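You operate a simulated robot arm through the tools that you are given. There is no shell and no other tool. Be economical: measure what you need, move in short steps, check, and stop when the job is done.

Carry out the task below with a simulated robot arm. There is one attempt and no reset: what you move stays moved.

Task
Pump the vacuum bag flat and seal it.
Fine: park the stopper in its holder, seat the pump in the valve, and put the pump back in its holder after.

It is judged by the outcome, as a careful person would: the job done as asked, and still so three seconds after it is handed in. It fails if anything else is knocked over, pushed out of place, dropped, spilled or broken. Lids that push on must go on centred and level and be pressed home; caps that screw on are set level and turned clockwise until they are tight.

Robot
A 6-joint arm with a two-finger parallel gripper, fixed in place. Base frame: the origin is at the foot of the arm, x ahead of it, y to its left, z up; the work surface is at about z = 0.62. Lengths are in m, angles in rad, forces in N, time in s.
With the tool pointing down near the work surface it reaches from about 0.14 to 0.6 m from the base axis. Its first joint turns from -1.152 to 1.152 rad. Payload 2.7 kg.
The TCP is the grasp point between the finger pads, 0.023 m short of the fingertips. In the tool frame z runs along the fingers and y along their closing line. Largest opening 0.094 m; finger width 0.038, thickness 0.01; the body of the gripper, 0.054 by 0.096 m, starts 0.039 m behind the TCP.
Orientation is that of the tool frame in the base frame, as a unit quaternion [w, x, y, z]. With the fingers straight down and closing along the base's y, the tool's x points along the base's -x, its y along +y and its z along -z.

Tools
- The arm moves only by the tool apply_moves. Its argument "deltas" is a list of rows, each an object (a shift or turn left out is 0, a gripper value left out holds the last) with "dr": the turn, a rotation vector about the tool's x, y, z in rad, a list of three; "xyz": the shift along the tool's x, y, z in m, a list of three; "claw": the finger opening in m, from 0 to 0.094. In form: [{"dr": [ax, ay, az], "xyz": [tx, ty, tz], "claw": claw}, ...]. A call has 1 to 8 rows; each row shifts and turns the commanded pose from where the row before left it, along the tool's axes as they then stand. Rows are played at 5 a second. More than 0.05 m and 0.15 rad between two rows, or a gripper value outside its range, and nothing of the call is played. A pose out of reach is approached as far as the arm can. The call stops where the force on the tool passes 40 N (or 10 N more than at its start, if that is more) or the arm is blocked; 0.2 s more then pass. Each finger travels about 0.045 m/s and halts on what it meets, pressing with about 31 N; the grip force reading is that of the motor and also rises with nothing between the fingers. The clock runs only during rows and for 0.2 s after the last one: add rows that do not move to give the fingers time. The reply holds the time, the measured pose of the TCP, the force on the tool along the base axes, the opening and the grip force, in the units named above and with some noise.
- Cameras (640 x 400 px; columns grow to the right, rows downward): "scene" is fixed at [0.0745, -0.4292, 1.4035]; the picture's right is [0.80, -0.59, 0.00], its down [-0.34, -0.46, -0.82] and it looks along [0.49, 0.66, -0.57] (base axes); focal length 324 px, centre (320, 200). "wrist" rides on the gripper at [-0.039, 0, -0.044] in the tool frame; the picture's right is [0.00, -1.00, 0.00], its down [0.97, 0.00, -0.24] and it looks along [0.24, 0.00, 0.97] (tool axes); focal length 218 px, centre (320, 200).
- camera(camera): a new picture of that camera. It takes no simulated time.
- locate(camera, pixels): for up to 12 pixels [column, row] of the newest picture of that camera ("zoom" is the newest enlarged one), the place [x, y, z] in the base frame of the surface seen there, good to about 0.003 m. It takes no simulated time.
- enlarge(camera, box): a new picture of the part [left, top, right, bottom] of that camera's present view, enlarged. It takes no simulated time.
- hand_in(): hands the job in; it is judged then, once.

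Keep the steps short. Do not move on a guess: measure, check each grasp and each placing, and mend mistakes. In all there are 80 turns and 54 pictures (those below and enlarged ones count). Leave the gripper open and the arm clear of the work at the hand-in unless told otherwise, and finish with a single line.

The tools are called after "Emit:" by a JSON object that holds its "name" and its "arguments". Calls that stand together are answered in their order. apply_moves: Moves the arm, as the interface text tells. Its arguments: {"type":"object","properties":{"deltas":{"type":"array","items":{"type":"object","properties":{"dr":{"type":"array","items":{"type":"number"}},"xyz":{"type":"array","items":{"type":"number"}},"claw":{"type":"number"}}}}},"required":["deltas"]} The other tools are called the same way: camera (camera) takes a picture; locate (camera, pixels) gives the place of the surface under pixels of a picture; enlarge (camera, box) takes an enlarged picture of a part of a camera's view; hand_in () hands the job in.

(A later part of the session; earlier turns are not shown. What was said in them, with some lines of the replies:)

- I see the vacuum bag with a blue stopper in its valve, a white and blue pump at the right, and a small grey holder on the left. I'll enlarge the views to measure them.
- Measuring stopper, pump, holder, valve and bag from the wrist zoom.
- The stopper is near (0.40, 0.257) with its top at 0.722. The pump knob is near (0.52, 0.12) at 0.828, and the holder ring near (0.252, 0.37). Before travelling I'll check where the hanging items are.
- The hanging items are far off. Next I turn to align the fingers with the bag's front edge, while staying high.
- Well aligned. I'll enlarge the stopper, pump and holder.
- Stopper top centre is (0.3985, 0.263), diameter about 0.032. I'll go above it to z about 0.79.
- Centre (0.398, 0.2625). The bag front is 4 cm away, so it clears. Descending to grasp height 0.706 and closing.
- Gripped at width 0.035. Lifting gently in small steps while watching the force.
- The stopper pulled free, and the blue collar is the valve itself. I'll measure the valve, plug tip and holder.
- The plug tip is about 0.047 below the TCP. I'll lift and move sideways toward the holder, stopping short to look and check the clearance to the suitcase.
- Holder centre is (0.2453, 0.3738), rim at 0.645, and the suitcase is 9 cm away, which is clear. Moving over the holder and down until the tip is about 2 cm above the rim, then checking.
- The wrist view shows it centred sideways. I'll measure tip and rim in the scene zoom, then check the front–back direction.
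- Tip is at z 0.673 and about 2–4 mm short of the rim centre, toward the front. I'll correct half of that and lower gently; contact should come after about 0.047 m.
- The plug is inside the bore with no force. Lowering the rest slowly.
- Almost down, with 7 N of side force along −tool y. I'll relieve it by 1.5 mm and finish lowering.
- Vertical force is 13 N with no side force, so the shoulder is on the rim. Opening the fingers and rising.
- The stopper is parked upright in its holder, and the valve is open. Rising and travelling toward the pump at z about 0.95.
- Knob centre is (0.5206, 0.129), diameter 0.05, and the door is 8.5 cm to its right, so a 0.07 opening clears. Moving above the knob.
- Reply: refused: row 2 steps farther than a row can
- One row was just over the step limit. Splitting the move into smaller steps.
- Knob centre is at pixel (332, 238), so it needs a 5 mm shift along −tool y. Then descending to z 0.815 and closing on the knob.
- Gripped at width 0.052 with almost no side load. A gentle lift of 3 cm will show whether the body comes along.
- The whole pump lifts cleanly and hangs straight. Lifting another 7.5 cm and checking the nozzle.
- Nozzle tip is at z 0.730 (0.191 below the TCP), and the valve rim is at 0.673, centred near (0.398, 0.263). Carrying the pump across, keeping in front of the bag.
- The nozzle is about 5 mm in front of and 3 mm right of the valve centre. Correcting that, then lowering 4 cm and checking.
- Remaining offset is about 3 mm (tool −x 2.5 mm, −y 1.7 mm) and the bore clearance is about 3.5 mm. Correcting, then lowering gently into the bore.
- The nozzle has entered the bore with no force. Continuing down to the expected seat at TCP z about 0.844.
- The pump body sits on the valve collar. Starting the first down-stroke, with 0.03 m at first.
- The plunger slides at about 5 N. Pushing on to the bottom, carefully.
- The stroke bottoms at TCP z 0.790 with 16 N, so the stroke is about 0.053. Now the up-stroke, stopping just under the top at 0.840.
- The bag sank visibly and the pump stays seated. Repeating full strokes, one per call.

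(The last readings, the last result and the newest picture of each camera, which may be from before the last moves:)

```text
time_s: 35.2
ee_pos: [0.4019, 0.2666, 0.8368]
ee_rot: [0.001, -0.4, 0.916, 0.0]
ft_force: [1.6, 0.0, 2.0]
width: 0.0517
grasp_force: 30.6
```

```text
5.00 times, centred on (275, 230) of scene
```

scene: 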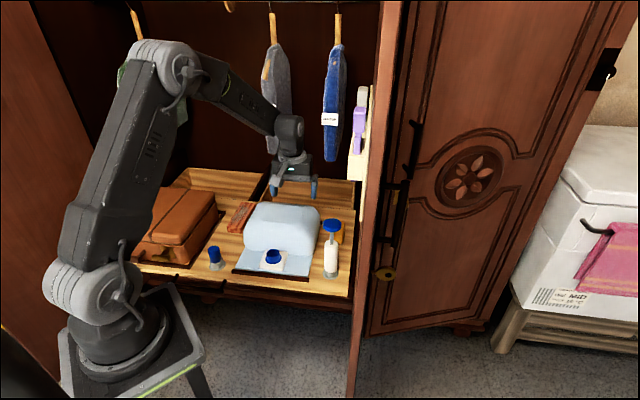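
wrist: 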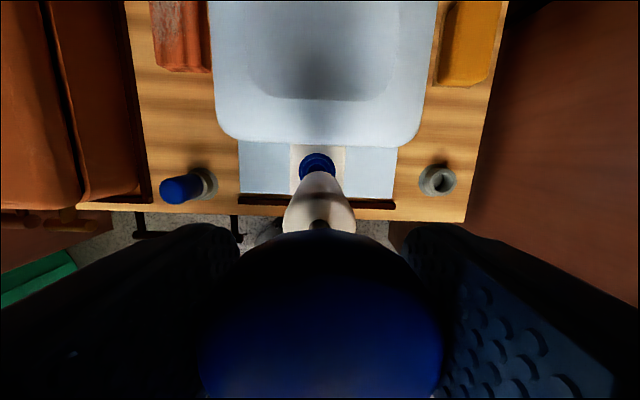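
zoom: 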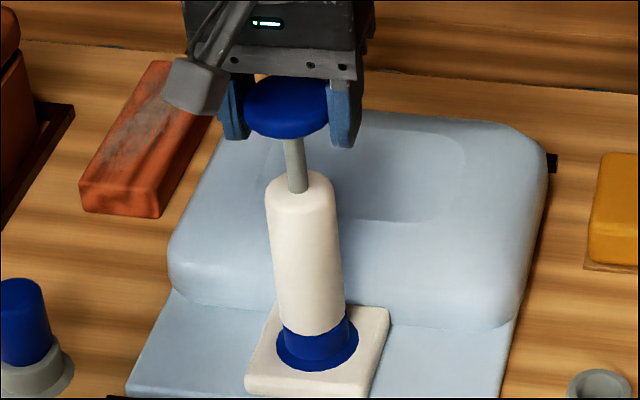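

The bag has sunk further, and the valve plate shifted about 3 mm as it contracts, with low side forces. Continuing the strokes.

Emit:
{"name": "apply_moves", "arguments": {"deltas": [{"xyz": [0, 0, 0.016]}, {"xyz": [0, 0, 0.016]}, {"xyz": [0, 0, 0.016]}, {}, {"xyz": [0, 0, -0.016]}, {"xyz": [0, 0, -0.016]}, {"xyz": [0, 0, -0.016]}, {}]}}

Emit:
{"name": "apply_moves", "arguments": {"deltas": [{"xyz": [0, 0, 0.016]}, {"xyz": [0, 0, 0.016]}, {"xyz": [0, 0, 0.016]}, {}, {"xyz": [0, 0, -0.016]}, {"xyz": [0, 0, -0.016]}, {"xyz": [0, 0, -0.016]}, {}]}}

Emit:
{"name": "enlarge", "arguments": {"camera": "scene", "box": [240, 190, 310, 270]}}

```text
time_s: 37.0
ee_pos: [0.4015, 0.2689, 0.8393]
ee_rot: [0.002, -0.4, 0.917, 0.0]
ft_force: [2.5, -3.3, 1.8]
width: 0.0519
grasp_force: 31.1
```

```text
time_s: 38.8
ee_pos: [0.403, 0.2681, 0.8379]
ee_rot: [0.001, -0.4, 0.916, 0.0]
ft_force: [-0.5, -1.0, 2.0]
width: 0.0518
grasp_force: 31.3
```

```text
5.00 times, centred on (275, 230) of scene
```

zoom: 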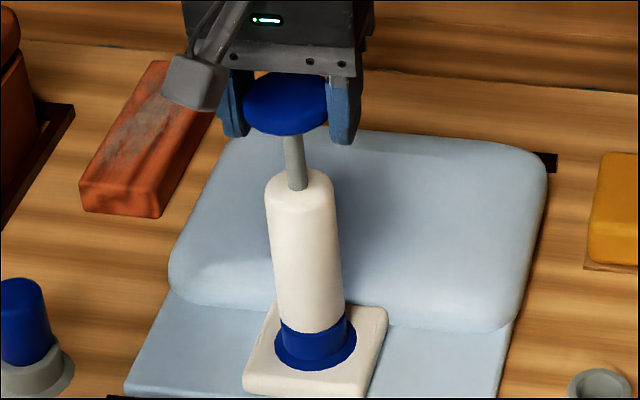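

Much flatter, and the pump is steady. Two more strokes.

Emit:
{"name": "apply_moves", "arguments": {"deltas": [{"xyz": [0, 0, 0.016]}, {"xyz": [0, 0, 0.016]}, {"xyz": [0, 0, 0.016]}, {}, {"xyz": [0, 0, -0.016]}, {"xyz": [0, 0, -0.016]}, {"xyz": [0, 0, -0.016]}, {}]}}

Emit:
{"name": "apply_moves", "arguments": {"deltas": [{"xyz": [0, 0, 0.016]}, {"xyz": [0, 0, 0.016]}, {"xyz": [0, 0, 0.016]}, {}, {"xyz": [0, 0, -0.016]}, {"xyz": [0, 0, -0.016]}, {"xyz": [0, 0, -0.016]}, {}]}}

Emit:
{"name": "enlarge", "arguments": {"camera": "scene", "box": [240, 190, 310, 270]}}

```text
time_s: 40.6
ee_pos: [0.4036, 0.2695, 0.8375]
ee_rot: [0.001, -0.401, 0.916, 0.0]
ft_force: [-1.6, -2.6, 2.5]
width: 0.0516
grasp_force: 31.2
```

```text
time_s: 42.4
ee_pos: [0.4026, 0.2695, 0.8403]
ee_rot: [0.002, -0.4, 0.916, 0.0]
ft_force: [0.6, 1.3, 2.2]
width: 0.0517
grasp_force: 30.8
```

```text
5.00 times, centred on (275, 230) of scene
```

zoom: 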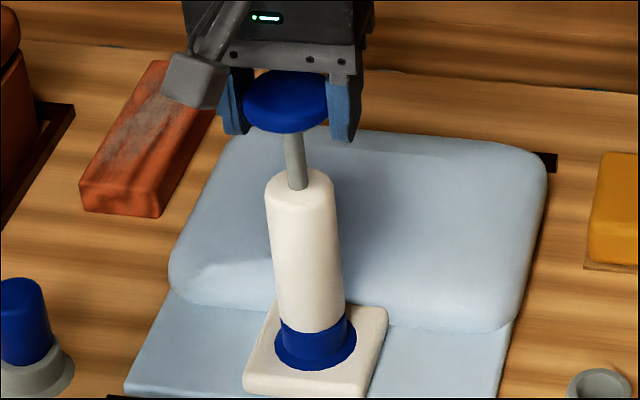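

No change over the last two strokes, so it may be at its flat limit. Measuring the bag's height.

Emit:
{"name": "locate", "arguments": {"camera": "zoom", "pixels": [[420, 200], [480, 170], [380, 160], [230, 200], [500, 280], [400, 300], [220, 290], [450, 350], [400, 250], [530, 250], [180, 275], [365, 300]]}}

```text
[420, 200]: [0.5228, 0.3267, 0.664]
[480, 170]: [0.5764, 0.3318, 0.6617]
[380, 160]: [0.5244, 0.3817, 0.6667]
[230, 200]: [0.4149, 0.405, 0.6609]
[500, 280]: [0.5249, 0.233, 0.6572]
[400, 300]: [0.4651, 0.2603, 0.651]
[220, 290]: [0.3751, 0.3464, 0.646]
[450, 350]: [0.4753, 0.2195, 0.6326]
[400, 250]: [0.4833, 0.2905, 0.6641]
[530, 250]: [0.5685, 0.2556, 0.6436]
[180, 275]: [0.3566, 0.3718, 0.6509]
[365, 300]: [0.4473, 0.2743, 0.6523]
```

Bag top is 0.664, down from 0.733. To be sure it's at the limit, I'll do one slower, fuller stroke.

Emit:
{"name": "apply_moves", "arguments": {"deltas": [{"xyz": [0, 0, 0.0165]}, {"xyz": [0, 0, 0.0165]}, {"xyz": [0, 0, 0.0165]}, {"xyz": [0, 0, 0.001]}, {}]}}

Emit:
{"name": "apply_moves", "arguments": {"deltas": [{"xyz": [0, 0, -0.0165]}, {"xyz": [0, 0, -0.0165]}, {"xyz": [0, 0, -0.0165]}, {"xyz": [0, 0, -0.002]}, {}]}}

Emit:
{"name": "enlarge", "arguments": {"camera": "scene", "box": [240, 190, 310, 270]}}

```text
time_s: 43.6
ee_pos: [0.4024, 0.2688, 0.7896]
ee_rot: [0.002, -0.4, 0.917, 0.0]
ft_force: [-4.0, -4.9, 23.2]
width: 0.0519
grasp_force: 30.5
```

```text
time_s: 44.8
ee_pos: [0.4026, 0.268, 0.8406]
ee_rot: [0.001, -0.4, 0.916, -0.001]
ft_force: [-0.9, -0.6, 1.8]
width: 0.0516
grasp_force: 31.1
```

```text
5.00 times, centred on (275, 230) of scene
```

zoom: 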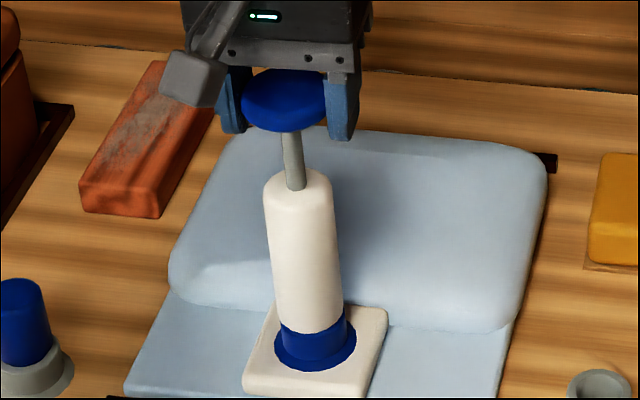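

Unchanged, so the bag is at its flat limit. Lifting the pump straight out and carrying it back by exactly the reverse of the earlier move.

Emit:
{"name": "apply_moves", "arguments": {"deltas": [{"xyz": [0, 0, -0.01]}, {"xyz": [0, 0, -0.03]}, {"xyz": [0, 0, -0.04]}, {"xyz": [0.0055, -0.045, 0]}, {"xyz": [0.005, -0.045, 0]}, {"xyz": [0.005, -0.045, 0]}, {"xyz": [0.005, -0.0485, 0]}, {}]}}

Emit:
{"name": "enlarge", "arguments": {"camera": "scene", "box": [240, 190, 360, 290]}}

```text
time_s: 46.6
ee_pos: [0.5253, 0.1291, 0.9211]
ee_rot: [0.001, -0.401, 0.916, -0.001]
ft_force: [0.4, 0.1, -1.8]
width: 0.052
grasp_force: 30.7
```

```text
4.00 times, centred on (300, 240) of scene
```

zoom: 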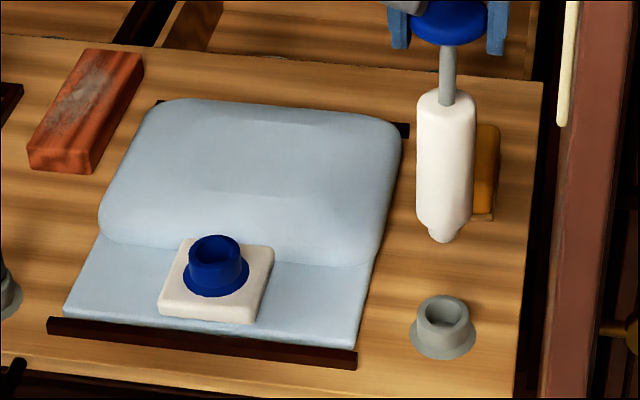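

The bag stays flat. Lowering the pump to about 2–3 cm above the holder rim and checking alignment.

Emit:
{"name": "apply_moves", "arguments": {"deltas": [{"xyz": [0, 0, 0.025]}, {"xyz": [0, 0, 0.03]}, {}, {}]}}

Emit:
{"name": "enlarge", "arguments": {"camera": "scene", "box": [308, 240, 358, 290]}}

```text
time_s: 47.6
ee_pos: [0.5214, 0.128, 0.8635]
ee_rot: [0.001, -0.4, 0.917, 0.0]
ft_force: [-0.9, 0.0, -2.0]
width: 0.0519
grasp_force: 31.0
```

```text
8.00 times, centred on (333, 265) of scene
```

zoom: 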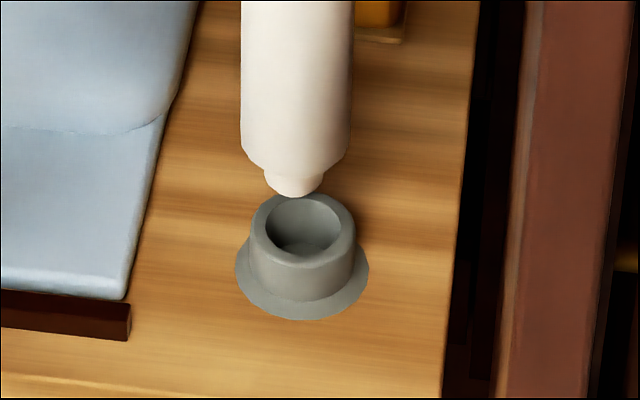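

Emit:
{"name": "locate", "arguments": {"camera": "zoom", "pixels": [[295, 192], [295, 182], [272, 185], [318, 183], [295, 120], [246, 120], [346, 120], [303, 262], [254, 228], [352, 228], [303, 196], [303, 268]]}}

```text
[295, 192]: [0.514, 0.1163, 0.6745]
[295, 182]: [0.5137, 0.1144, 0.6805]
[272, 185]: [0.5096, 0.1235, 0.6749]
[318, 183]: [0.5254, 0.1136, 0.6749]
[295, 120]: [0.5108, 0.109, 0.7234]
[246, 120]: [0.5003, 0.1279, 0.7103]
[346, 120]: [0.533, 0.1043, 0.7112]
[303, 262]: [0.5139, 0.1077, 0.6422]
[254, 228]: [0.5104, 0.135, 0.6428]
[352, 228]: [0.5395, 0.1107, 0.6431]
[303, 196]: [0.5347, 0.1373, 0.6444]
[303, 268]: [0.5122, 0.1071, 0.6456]
```

The nozzle is about 3 mm left of the holder centre. Correcting and lowering into the bore.

Emit:
{"name": "apply_moves", "arguments": {"deltas": [{"xyz": [-0.001, -0.0025, 0]}, {"xyz": [0, 0, 0.015]}, {"xyz": [0, 0, 0.01]}, {"xyz": [0, 0, 0.007]}, {}]}}

Emit:
{"name": "enlarge", "arguments": {"camera": "scene", "box": [308, 240, 358, 290]}}

```text
time_s: 48.8
ee_pos: [0.5249, 0.1277, 0.8332]
ee_rot: [0.002, -0.401, 0.916, 0.001]
ft_force: [-0.3, 0.2, -1.9]
width: 0.0518
grasp_force: 30.5
```

```text
8.00 times, centred on (333, 265) of scene
```

zoom: 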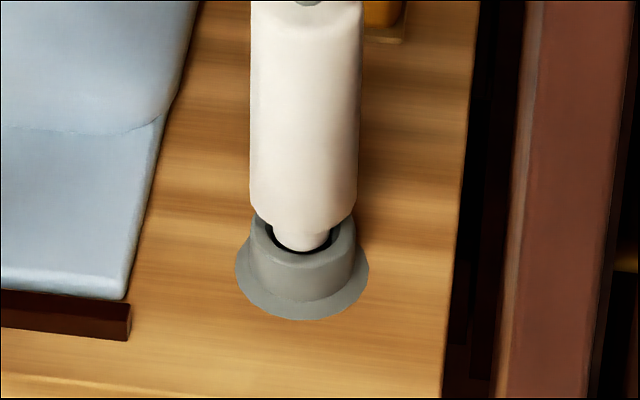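

It's entering the bore cleanly. Lowering the last 16 mm.

Emit:
{"name": "apply_moves", "arguments": {"deltas": [{"xyz": [0, 0, 0.006]}, {"xyz": [0, 0, 0.005]}, {"xyz": [0, 0, 0.003]}, {"xyz": [0, 0, 0.002]}, {"xyz": [0, 0, 0.001]}, {}]}}

Emit:
{"name": "enlarge", "arguments": {"camera": "scene", "box": [298, 210, 368, 290]}}

```text
time_s: 50.2
ee_pos: [0.5253, 0.1282, 0.8166]
ee_rot: [0.002, -0.4, 0.916, 0.0]
ft_force: [0.1, -0.5, 0.1]
width: 0.0518
grasp_force: 30.9
```

```text
5.00 times, centred on (333, 250) of scene
```

zoom: 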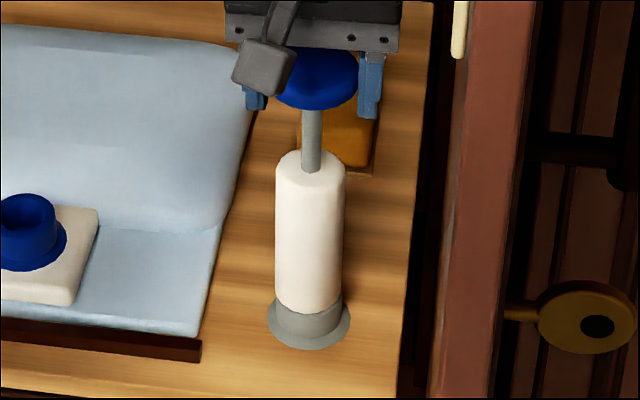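

The pump's weight is now carried by the holder. Releasing and rising.

Emit:
{"name": "apply_moves", "arguments": {"deltas": [{"claw": 0.065}, {"claw": 0.074}, {}, {"xyz": [0, 0, -0.03]}, {"xyz": [0, 0, -0.045]}, {"xyz": [0, 0, -0.045]}]}}

Emit:
{"name": "apply_moves", "arguments": {"deltas": [{"xyz": [0, 0.03, -0.012]}, {"xyz": [0, 0.048, 0]}, {"xyz": [0, 0.048, 0]}, {"xyz": [0, 0.048, 0]}, {"xyz": [0, 0.048, 0]}, {"xyz": [0, 0.048, 0]}, {"xyz": [0.02, 0.045, 0]}, {"xyz": [0.02, 0.045, 0]}]}}

```text
time_s: 51.6
ee_pos: [0.5254, 0.125, 0.9355]
ee_rot: [0.001, -0.4, 0.916, 0.0]
ft_force: [0.5, -0.1, -0.3]
width: 0.074
grasp_force: 0.1
```

```text
time_s: 53.4
ee_pos: [0.2315, 0.3429, 0.9486]
ee_rot: [0.002, -0.4, 0.917, 0.0]
ft_force: [-0.2, 0.2, 0.1]
width: 0.0741
grasp_force: 0.1
```

Moving above the parked stopper and checking from both views.

Emit:
{"name": "apply_moves", "arguments": {"deltas": [{"xyz": [-0.01, 0.03, 0.03]}, {"xyz": [-0.01, 0.03, 0.04]}, {"xyz": [-0.01, 0, 0.045]}, {"xyz": [0, 0, 0.045]}, {}]}}

Emit:
{"name": "camera", "arguments": {"camera": "wrist"}}

Emit:
{"name": "camera", "arguments": {"camera": "scene"}}

```text
refused: row 2 steps farther than a row can; nothing moved
```

```text
10 pictures are left
```

wrist: 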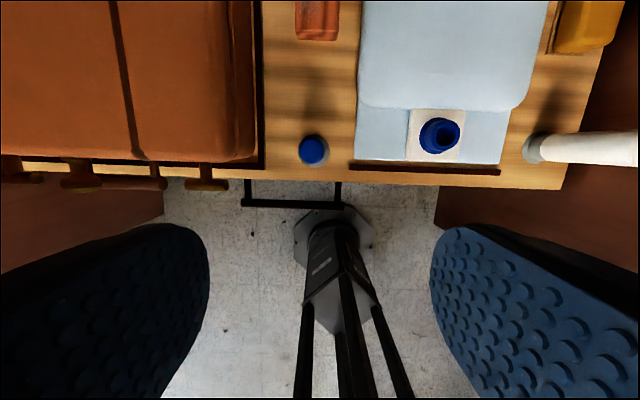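

```text
9 pictures are left
```

scene: 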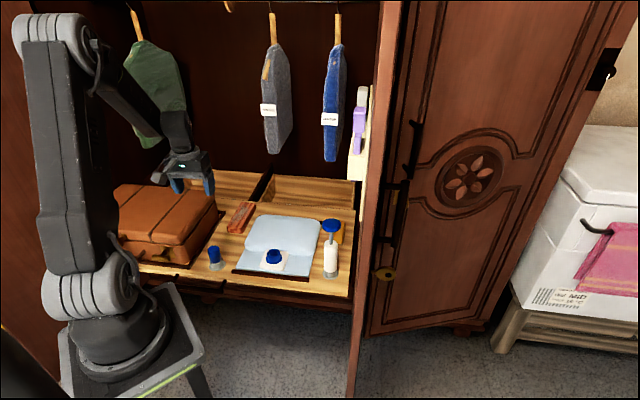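

One row was slightly over the limit. The fresh picture shows I'm closer than I reckoned. Locating the stopper and valve from it.

Emit:
{"name": "locate", "arguments": {"camera": "wrist", "pixels": [[313, 150], [301, 150], [325, 150], [313, 138], [313, 162], [422, 135], [455, 135], [438, 122], [438, 150], [438, 136], [428, 145], [448, 125]]}}

```text
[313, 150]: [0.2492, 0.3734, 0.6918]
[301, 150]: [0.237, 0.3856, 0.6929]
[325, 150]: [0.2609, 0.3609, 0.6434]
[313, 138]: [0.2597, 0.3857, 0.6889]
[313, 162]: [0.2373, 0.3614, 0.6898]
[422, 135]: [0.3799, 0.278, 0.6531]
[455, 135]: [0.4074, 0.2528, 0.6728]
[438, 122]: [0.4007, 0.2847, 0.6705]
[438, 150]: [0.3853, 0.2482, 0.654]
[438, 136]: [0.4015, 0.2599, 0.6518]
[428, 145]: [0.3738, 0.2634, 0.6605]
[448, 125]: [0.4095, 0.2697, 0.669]
```

Stopper centre is (0.248, 0.3735), top at 0.691. Moving above it, opening wider, and lowering to z about 0.75.

Emit:
{"name": "apply_moves", "arguments": {"deltas": [{"xyz": [-0.017, 0.006, 0.03], "claw": 0.09}, {"xyz": [-0.0155, 0.0055, 0.035]}, {"xyz": [0, 0, 0.045]}, {"xyz": [0, 0, 0.045]}, {"xyz": [0, 0, 0.04]}, {}]}}

Emit:
{"name": "camera", "arguments": {"camera": "wrist"}}

```text
time_s: 54.8
ee_pos: [0.2486, 0.3735, 0.752]
ee_rot: [0.002, -0.401, 0.916, 0.0]
ft_force: [0.1, 0.0, 0.7]
width: 0.09
grasp_force: 0.1
```

```text
8 pictures are left
```

wrist: 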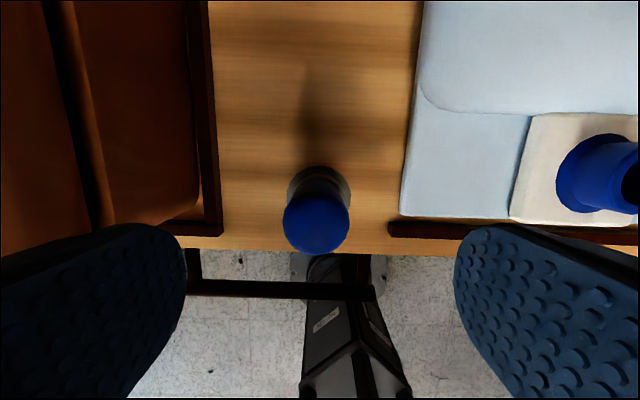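

Centred within 2 mm. Descending to 0.677, where it was released, and closing.

Emit:
{"name": "apply_moves", "arguments": {"deltas": [{"xyz": [-0.0005, 0.002, 0.02]}, {"xyz": [0, 0, 0.03]}, {"xyz": [0, 0, 0.025]}, {}, {"claw": 0.05}, {"claw": 0.02}, {"claw": 0.02}, {"claw": 0.02}]}}

Emit:
{"name": "apply_moves", "arguments": {"deltas": [{"xyz": [0, 0, -0.005]}, {"xyz": [0, 0, -0.02]}, {"xyz": [0, 0, -0.03]}, {"xyz": [0, 0, -0.03]}, {}]}}

```text
time_s: 56.6
ee_pos: [0.2482, 0.3771, 0.6781]
ee_rot: [0.001, -0.399, 0.917, 0.0]
ft_force: [0.9, 0.5, -0.5]
width: 0.0346
grasp_force: 31.3
```

```text
time_s: 57.8
ee_pos: [0.2459, 0.3767, 0.7629]
ee_rot: [0.001, -0.4, 0.916, -0.001]
ft_force: [-0.2, -0.3, -1.1]
width: 0.035
grasp_force: 30.9
```

Stopper is held again. Moving to just in front of the valve, offset +x by 4 cm, to view the valve bore.

Emit:
{"name": "apply_moves", "arguments": {"deltas": [{"xyz": [0.01, -0.03, -0.02]}, {"xyz": [0.01, -0.04, -0.02]}, {"xyz": [0, -0.04, 0]}, {"xyz": [0, -0.04, 0]}, {"xyz": [0, -0.038, 0]}, {}, {}]}}

Emit:
{"name": "camera", "arguments": {"camera": "wrist"}}

```text
time_s: 59.4
ee_pos: [0.3725, 0.2352, 0.8052]
ee_rot: [0.002, -0.4, 0.916, 0.001]
ft_force: [-0.4, 0.1, -0.7]
width: 0.0349
grasp_force: 30.9
```

```text
7 pictures are left
```

wrist: 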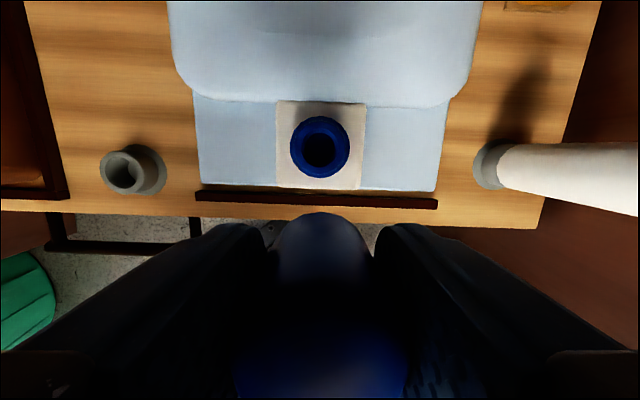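

Emit:
{"name": "locate", "arguments": {"camera": "wrist", "pixels": [[296, 148], [344, 148], [320, 124], [320, 169], [302, 150], [339, 150], [320, 130], [320, 150], [320, 166], [292, 147], [348, 147], [320, 173]]}}

```text
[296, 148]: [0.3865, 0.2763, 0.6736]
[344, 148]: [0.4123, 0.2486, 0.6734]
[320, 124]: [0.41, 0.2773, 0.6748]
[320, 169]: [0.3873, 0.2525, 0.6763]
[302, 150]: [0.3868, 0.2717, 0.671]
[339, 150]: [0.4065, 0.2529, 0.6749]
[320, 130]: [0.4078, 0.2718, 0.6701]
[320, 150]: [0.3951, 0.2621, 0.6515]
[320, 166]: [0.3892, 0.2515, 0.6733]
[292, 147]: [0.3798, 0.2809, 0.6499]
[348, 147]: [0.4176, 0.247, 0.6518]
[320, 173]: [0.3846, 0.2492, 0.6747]
```

Valve centre is (0.3984, 0.2628), rim at 0.674. Moving 38.5 mm toward it, then down until the tip is about 2 cm above the rim.

Emit:
{"name": "apply_moves", "arguments": {"deltas": [{"xyz": [-0.0195, 0, 0]}, {"xyz": [-0.019, -0.0005, 0]}, {"xyz": [0, 0, 0.035]}, {"xyz": [0, 0, 0.03]}, {}, {}]}}

Emit:
{"name": "enlarge", "arguments": {"camera": "scene", "box": [250, 225, 300, 275]}}

```text
time_s: 60.8
ee_pos: [0.3992, 0.2638, 0.7389]
ee_rot: [0.003, -0.401, 0.916, 0.0]
ft_force: [-0.1, 0.3, -0.2]
width: 0.0345
grasp_force: 31.3
```

```text
8.00 times, centred on (275, 250) of scene
```

zoom: 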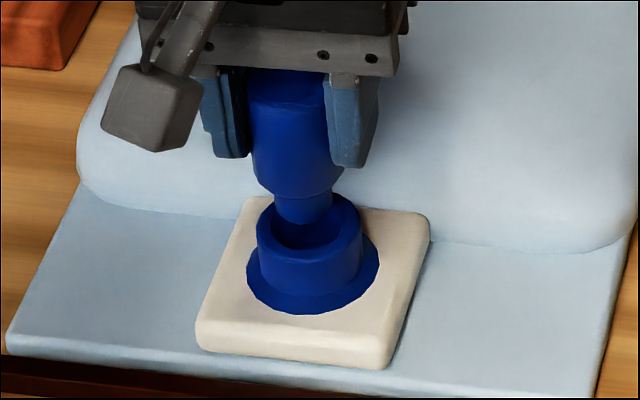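

Emit:
{"name": "locate", "arguments": {"camera": "zoom", "pixels": [[304, 217], [304, 208], [285, 212], [325, 208], [310, 258], [262, 235], [357, 235], [310, 252], [310, 268], [295, 170]]}}

```text
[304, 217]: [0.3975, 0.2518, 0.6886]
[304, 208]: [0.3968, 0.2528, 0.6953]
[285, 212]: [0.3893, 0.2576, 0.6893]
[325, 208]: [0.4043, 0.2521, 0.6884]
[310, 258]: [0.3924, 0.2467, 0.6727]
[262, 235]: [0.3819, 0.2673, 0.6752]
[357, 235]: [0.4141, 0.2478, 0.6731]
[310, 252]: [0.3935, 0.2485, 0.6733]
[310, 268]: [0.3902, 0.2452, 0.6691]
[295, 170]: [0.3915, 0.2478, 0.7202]
```

Tip and bore agree to within about 2 mm, and the wrist measure says centred. Lowering slowly while watching forces.

Emit:
{"name": "apply_moves", "arguments": {"deltas": [{"xyz": [0, 0, 0.01]}, {"xyz": [0, 0, 0.007]}, {"xyz": [0, 0, 0.005]}, {}]}}

Emit:
{"name": "enlarge", "arguments": {"camera": "scene", "box": [250, 225, 300, 275]}}

```text
time_s: 61.8
ee_pos: [0.3984, 0.2626, 0.7167]
ee_rot: [0.002, -0.4, 0.917, 0.001]
ft_force: [-0.1, 0.9, -0.9]
width: 0.0346
grasp_force: 31.0
```

```text
8.00 times, centred on (275, 250) of scene
```

zoom: 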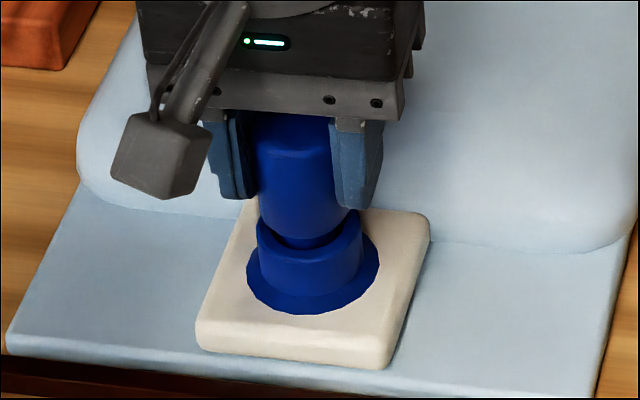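

The plug is in the bore and centred with no force. Pressing down to the seat at about 0.705.

Emit:
{"name": "apply_moves", "arguments": {"deltas": [{"xyz": [0, 0, 0.005]}, {"xyz": [0, 0, 0.004]}, {"xyz": [0, 0, 0.002]}, {"xyz": [0, 0, 0.001]}, {}]}}

```text
time_s: 63.0
ee_pos: [0.3999, 0.2628, 0.7063]
ee_rot: [0.004, -0.401, 0.916, 0.001]
ft_force: [-2.7, 6.3, 24.3]
width: 0.0347
grasp_force: 30.7
```

24 N with a side force along +tool y. Easing 1 mm that way, then pressing a little more.

Emit:
{"name": "apply_moves", "arguments": {"deltas": [{"xyz": [0, 0.0012, 0]}, {}, {"xyz": [0, 0, 0.001]}, {}]}}

Emit:
{"name": "enlarge", "arguments": {"camera": "scene", "box": [250, 225, 300, 275]}}

```text
time_s: 64.0
ee_pos: [0.398, 0.2618, 0.7032]
ee_rot: [0.002, -0.399, 0.917, 0.0]
ft_force: [5.3, -3.5, 16.4]
width: 0.0345
grasp_force: 31.1
```

```text
8.00 times, centred on (275, 250) of scene
```

zoom: 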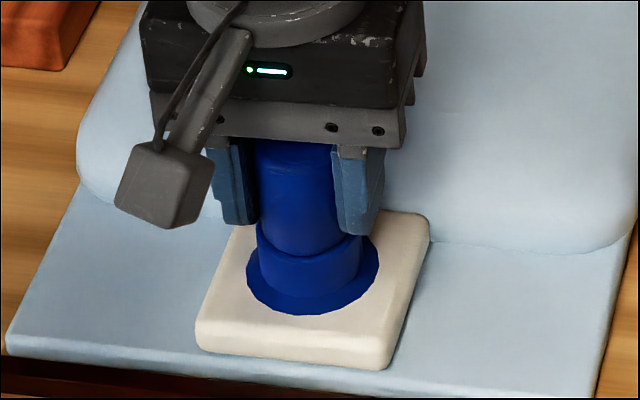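

It seated 2–3 mm further. Pressing once more to confirm it is home.

Emit:
{"name": "apply_moves", "arguments": {"deltas": [{"xyz": [0, -0.0006, 0.001]}, {"xyz": [0, 0, 0.001]}, {}]}}

```text
time_s: 64.8
ee_pos: [0.3986, 0.263, 0.7018]
ee_rot: [0.002, -0.401, 0.916, 0.0]
ft_force: [-3.7, 3.1, 17.7]
width: 0.0344
grasp_force: 30.7
```

Emit:
{"name": "apply_moves", "arguments": {"deltas": [{"xyz": [0, 0, 0.0015]}, {"xyz": [0, 0, 0.0015]}, {}]}}

Emit:
{"name": "enlarge", "arguments": {"camera": "scene", "box": [250, 225, 300, 275]}}

```text
time_s: 65.6
ee_pos: [0.3983, 0.2622, 0.6989]
ee_rot: [0.002, -0.4, 0.916, 0.0]
ft_force: [-3.9, 5.2, 19.8]
width: 0.0343
grasp_force: 30.8
```

```text
8.00 times, centred on (275, 250) of scene
```

zoom: 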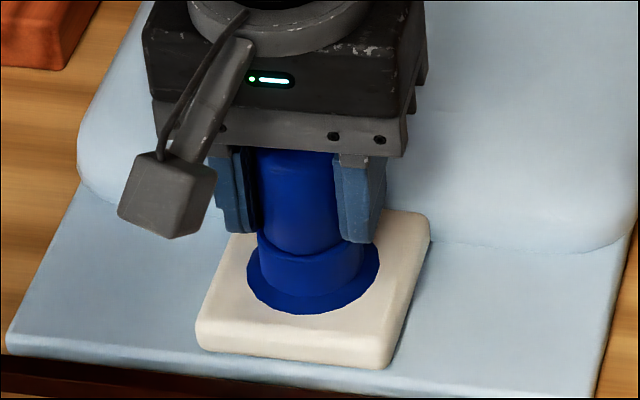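

The force stays at about 20 N, so the fingers may be slipping. I'll release, rise, and measure the stopper's top (0.722 when originally sealed).

Emit:
{"name": "apply_moves", "arguments": {"deltas": [{"claw": 0.05}, {"claw": 0.07}, {"claw": 0.07}, {"xyz": [0, 0, -0.04]}, {"xyz": [0, 0, -0.04]}, {}]}}

Emit:
{"name": "camera", "arguments": {"camera": "wrist"}}

```text
time_s: 67.0
ee_pos: [0.3977, 0.2605, 0.7813]
ee_rot: [0.001, -0.4, 0.917, 0.0]
ft_force: [0.4, 0.7, 0.3]
width: 0.0701
grasp_force: 0.1
```

```text
2 pictures are left
```

wrist: 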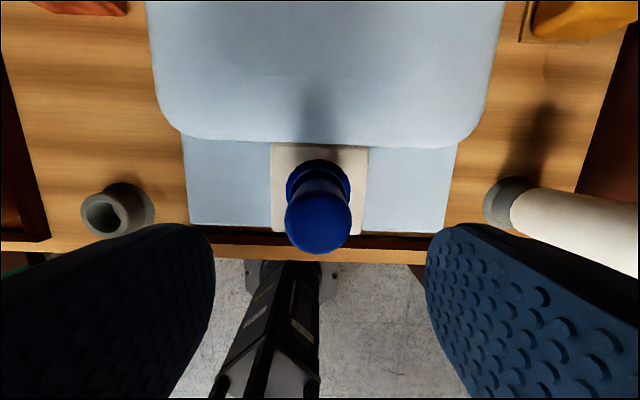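

Emit:
{"name": "locate", "arguments": {"camera": "wrist", "pixels": [[318, 223], [300, 223], [336, 223], [318, 205], [318, 240], [318, 215], [310, 230], [326, 230], [310, 212], [326, 212]]}}

```text
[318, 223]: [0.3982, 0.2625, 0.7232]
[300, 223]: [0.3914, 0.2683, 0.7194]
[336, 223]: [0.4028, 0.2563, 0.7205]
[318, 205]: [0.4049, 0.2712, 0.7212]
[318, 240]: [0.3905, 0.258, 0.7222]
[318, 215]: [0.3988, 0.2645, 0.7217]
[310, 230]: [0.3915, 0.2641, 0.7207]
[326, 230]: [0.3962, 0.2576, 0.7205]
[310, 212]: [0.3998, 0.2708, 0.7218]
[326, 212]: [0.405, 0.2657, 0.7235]
```

The top averages 0.7215, centred and level, matching the original sealed height. A short confirming press from above with closed fingers, stopping on force.

Emit:
{"name": "apply_moves", "arguments": {"deltas": [{"xyz": [-0.001, 0.001, 0], "claw": 0.0}, {}, {}, {}, {}, {"xyz": [0, 0, 0.025]}, {"xyz": [0, 0, 0.008]}, {}]}}

Emit:
{"name": "apply_moves", "arguments": {"deltas": [{"xyz": [0, 0, 0.002]}, {"xyz": [0, 0, 0.002]}, {"xyz": [0, 0, 0.001]}, {}]}}

```text
time_s: 68.8
ee_pos: [0.3972, 0.2635, 0.7471]
ee_rot: [0.002, -0.401, 0.916, 0.0]
ft_force: [0.0, -0.2, 0.5]
width: 0.0001
grasp_force: 31.0
```

```text
time_s: 69.6
ee_pos: [0.3994, 0.2653, 0.7456]
ee_rot: [0.004, -0.4, 0.916, 0.0]
ft_force: [-2.9, -2.6, 9.7]
width: 0.0001
grasp_force: 30.9
stopped in row 4: the force on the tool passed its limit (the readings are from after the stop); the commanded pose is now the measured one
```

A firm stop at the sealed height confirms it's home. Retreating upward and opening the gripper.

Emit:
{"name": "apply_moves", "arguments": {"deltas": [{"xyz": [0, 0, -0.03]}, {"xyz": [0, 0, -0.045], "claw": 0.07}, {"xyz": [0, 0, -0.045], "claw": 0.09}, {"xyz": [0, 0, -0.045]}, {"xyz": [0.03, 0, -0.03]}, {}, {}]}}

Emit:
{"name": "enlarge", "arguments": {"camera": "scene", "box": [190, 180, 370, 300]}}

```text
time_s: 71.2
ee_pos: [0.379, 0.2396, 0.939]
ee_rot: [0.004, -0.4, 0.916, 0.0]
ft_force: [-0.8, -0.4, 0.0]
width: 0.0899
grasp_force: 0.1
```

```text
3.33 times, centred on (280, 240) of scene
```

zoom: 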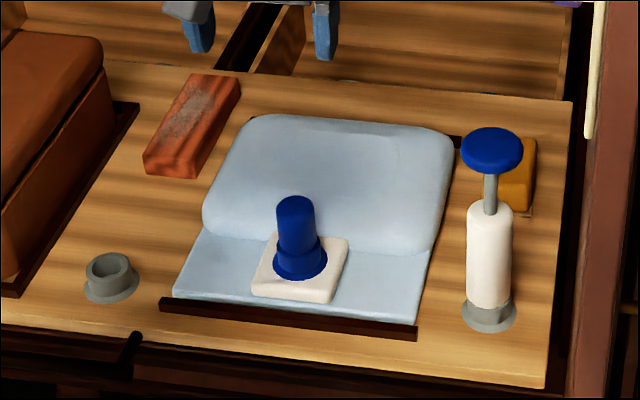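

The bag is flat, the stopper is in the valve, the pump is back in its holder and nothing else has moved. Handing in.

Emit:
{"name": "hand_in", "arguments": {}}

```text
The job is handed in.
```

The bag is pumped flat and sealed with the stopper pressed home, the pump is back in its holder, and the arm is clear with the gripper open.
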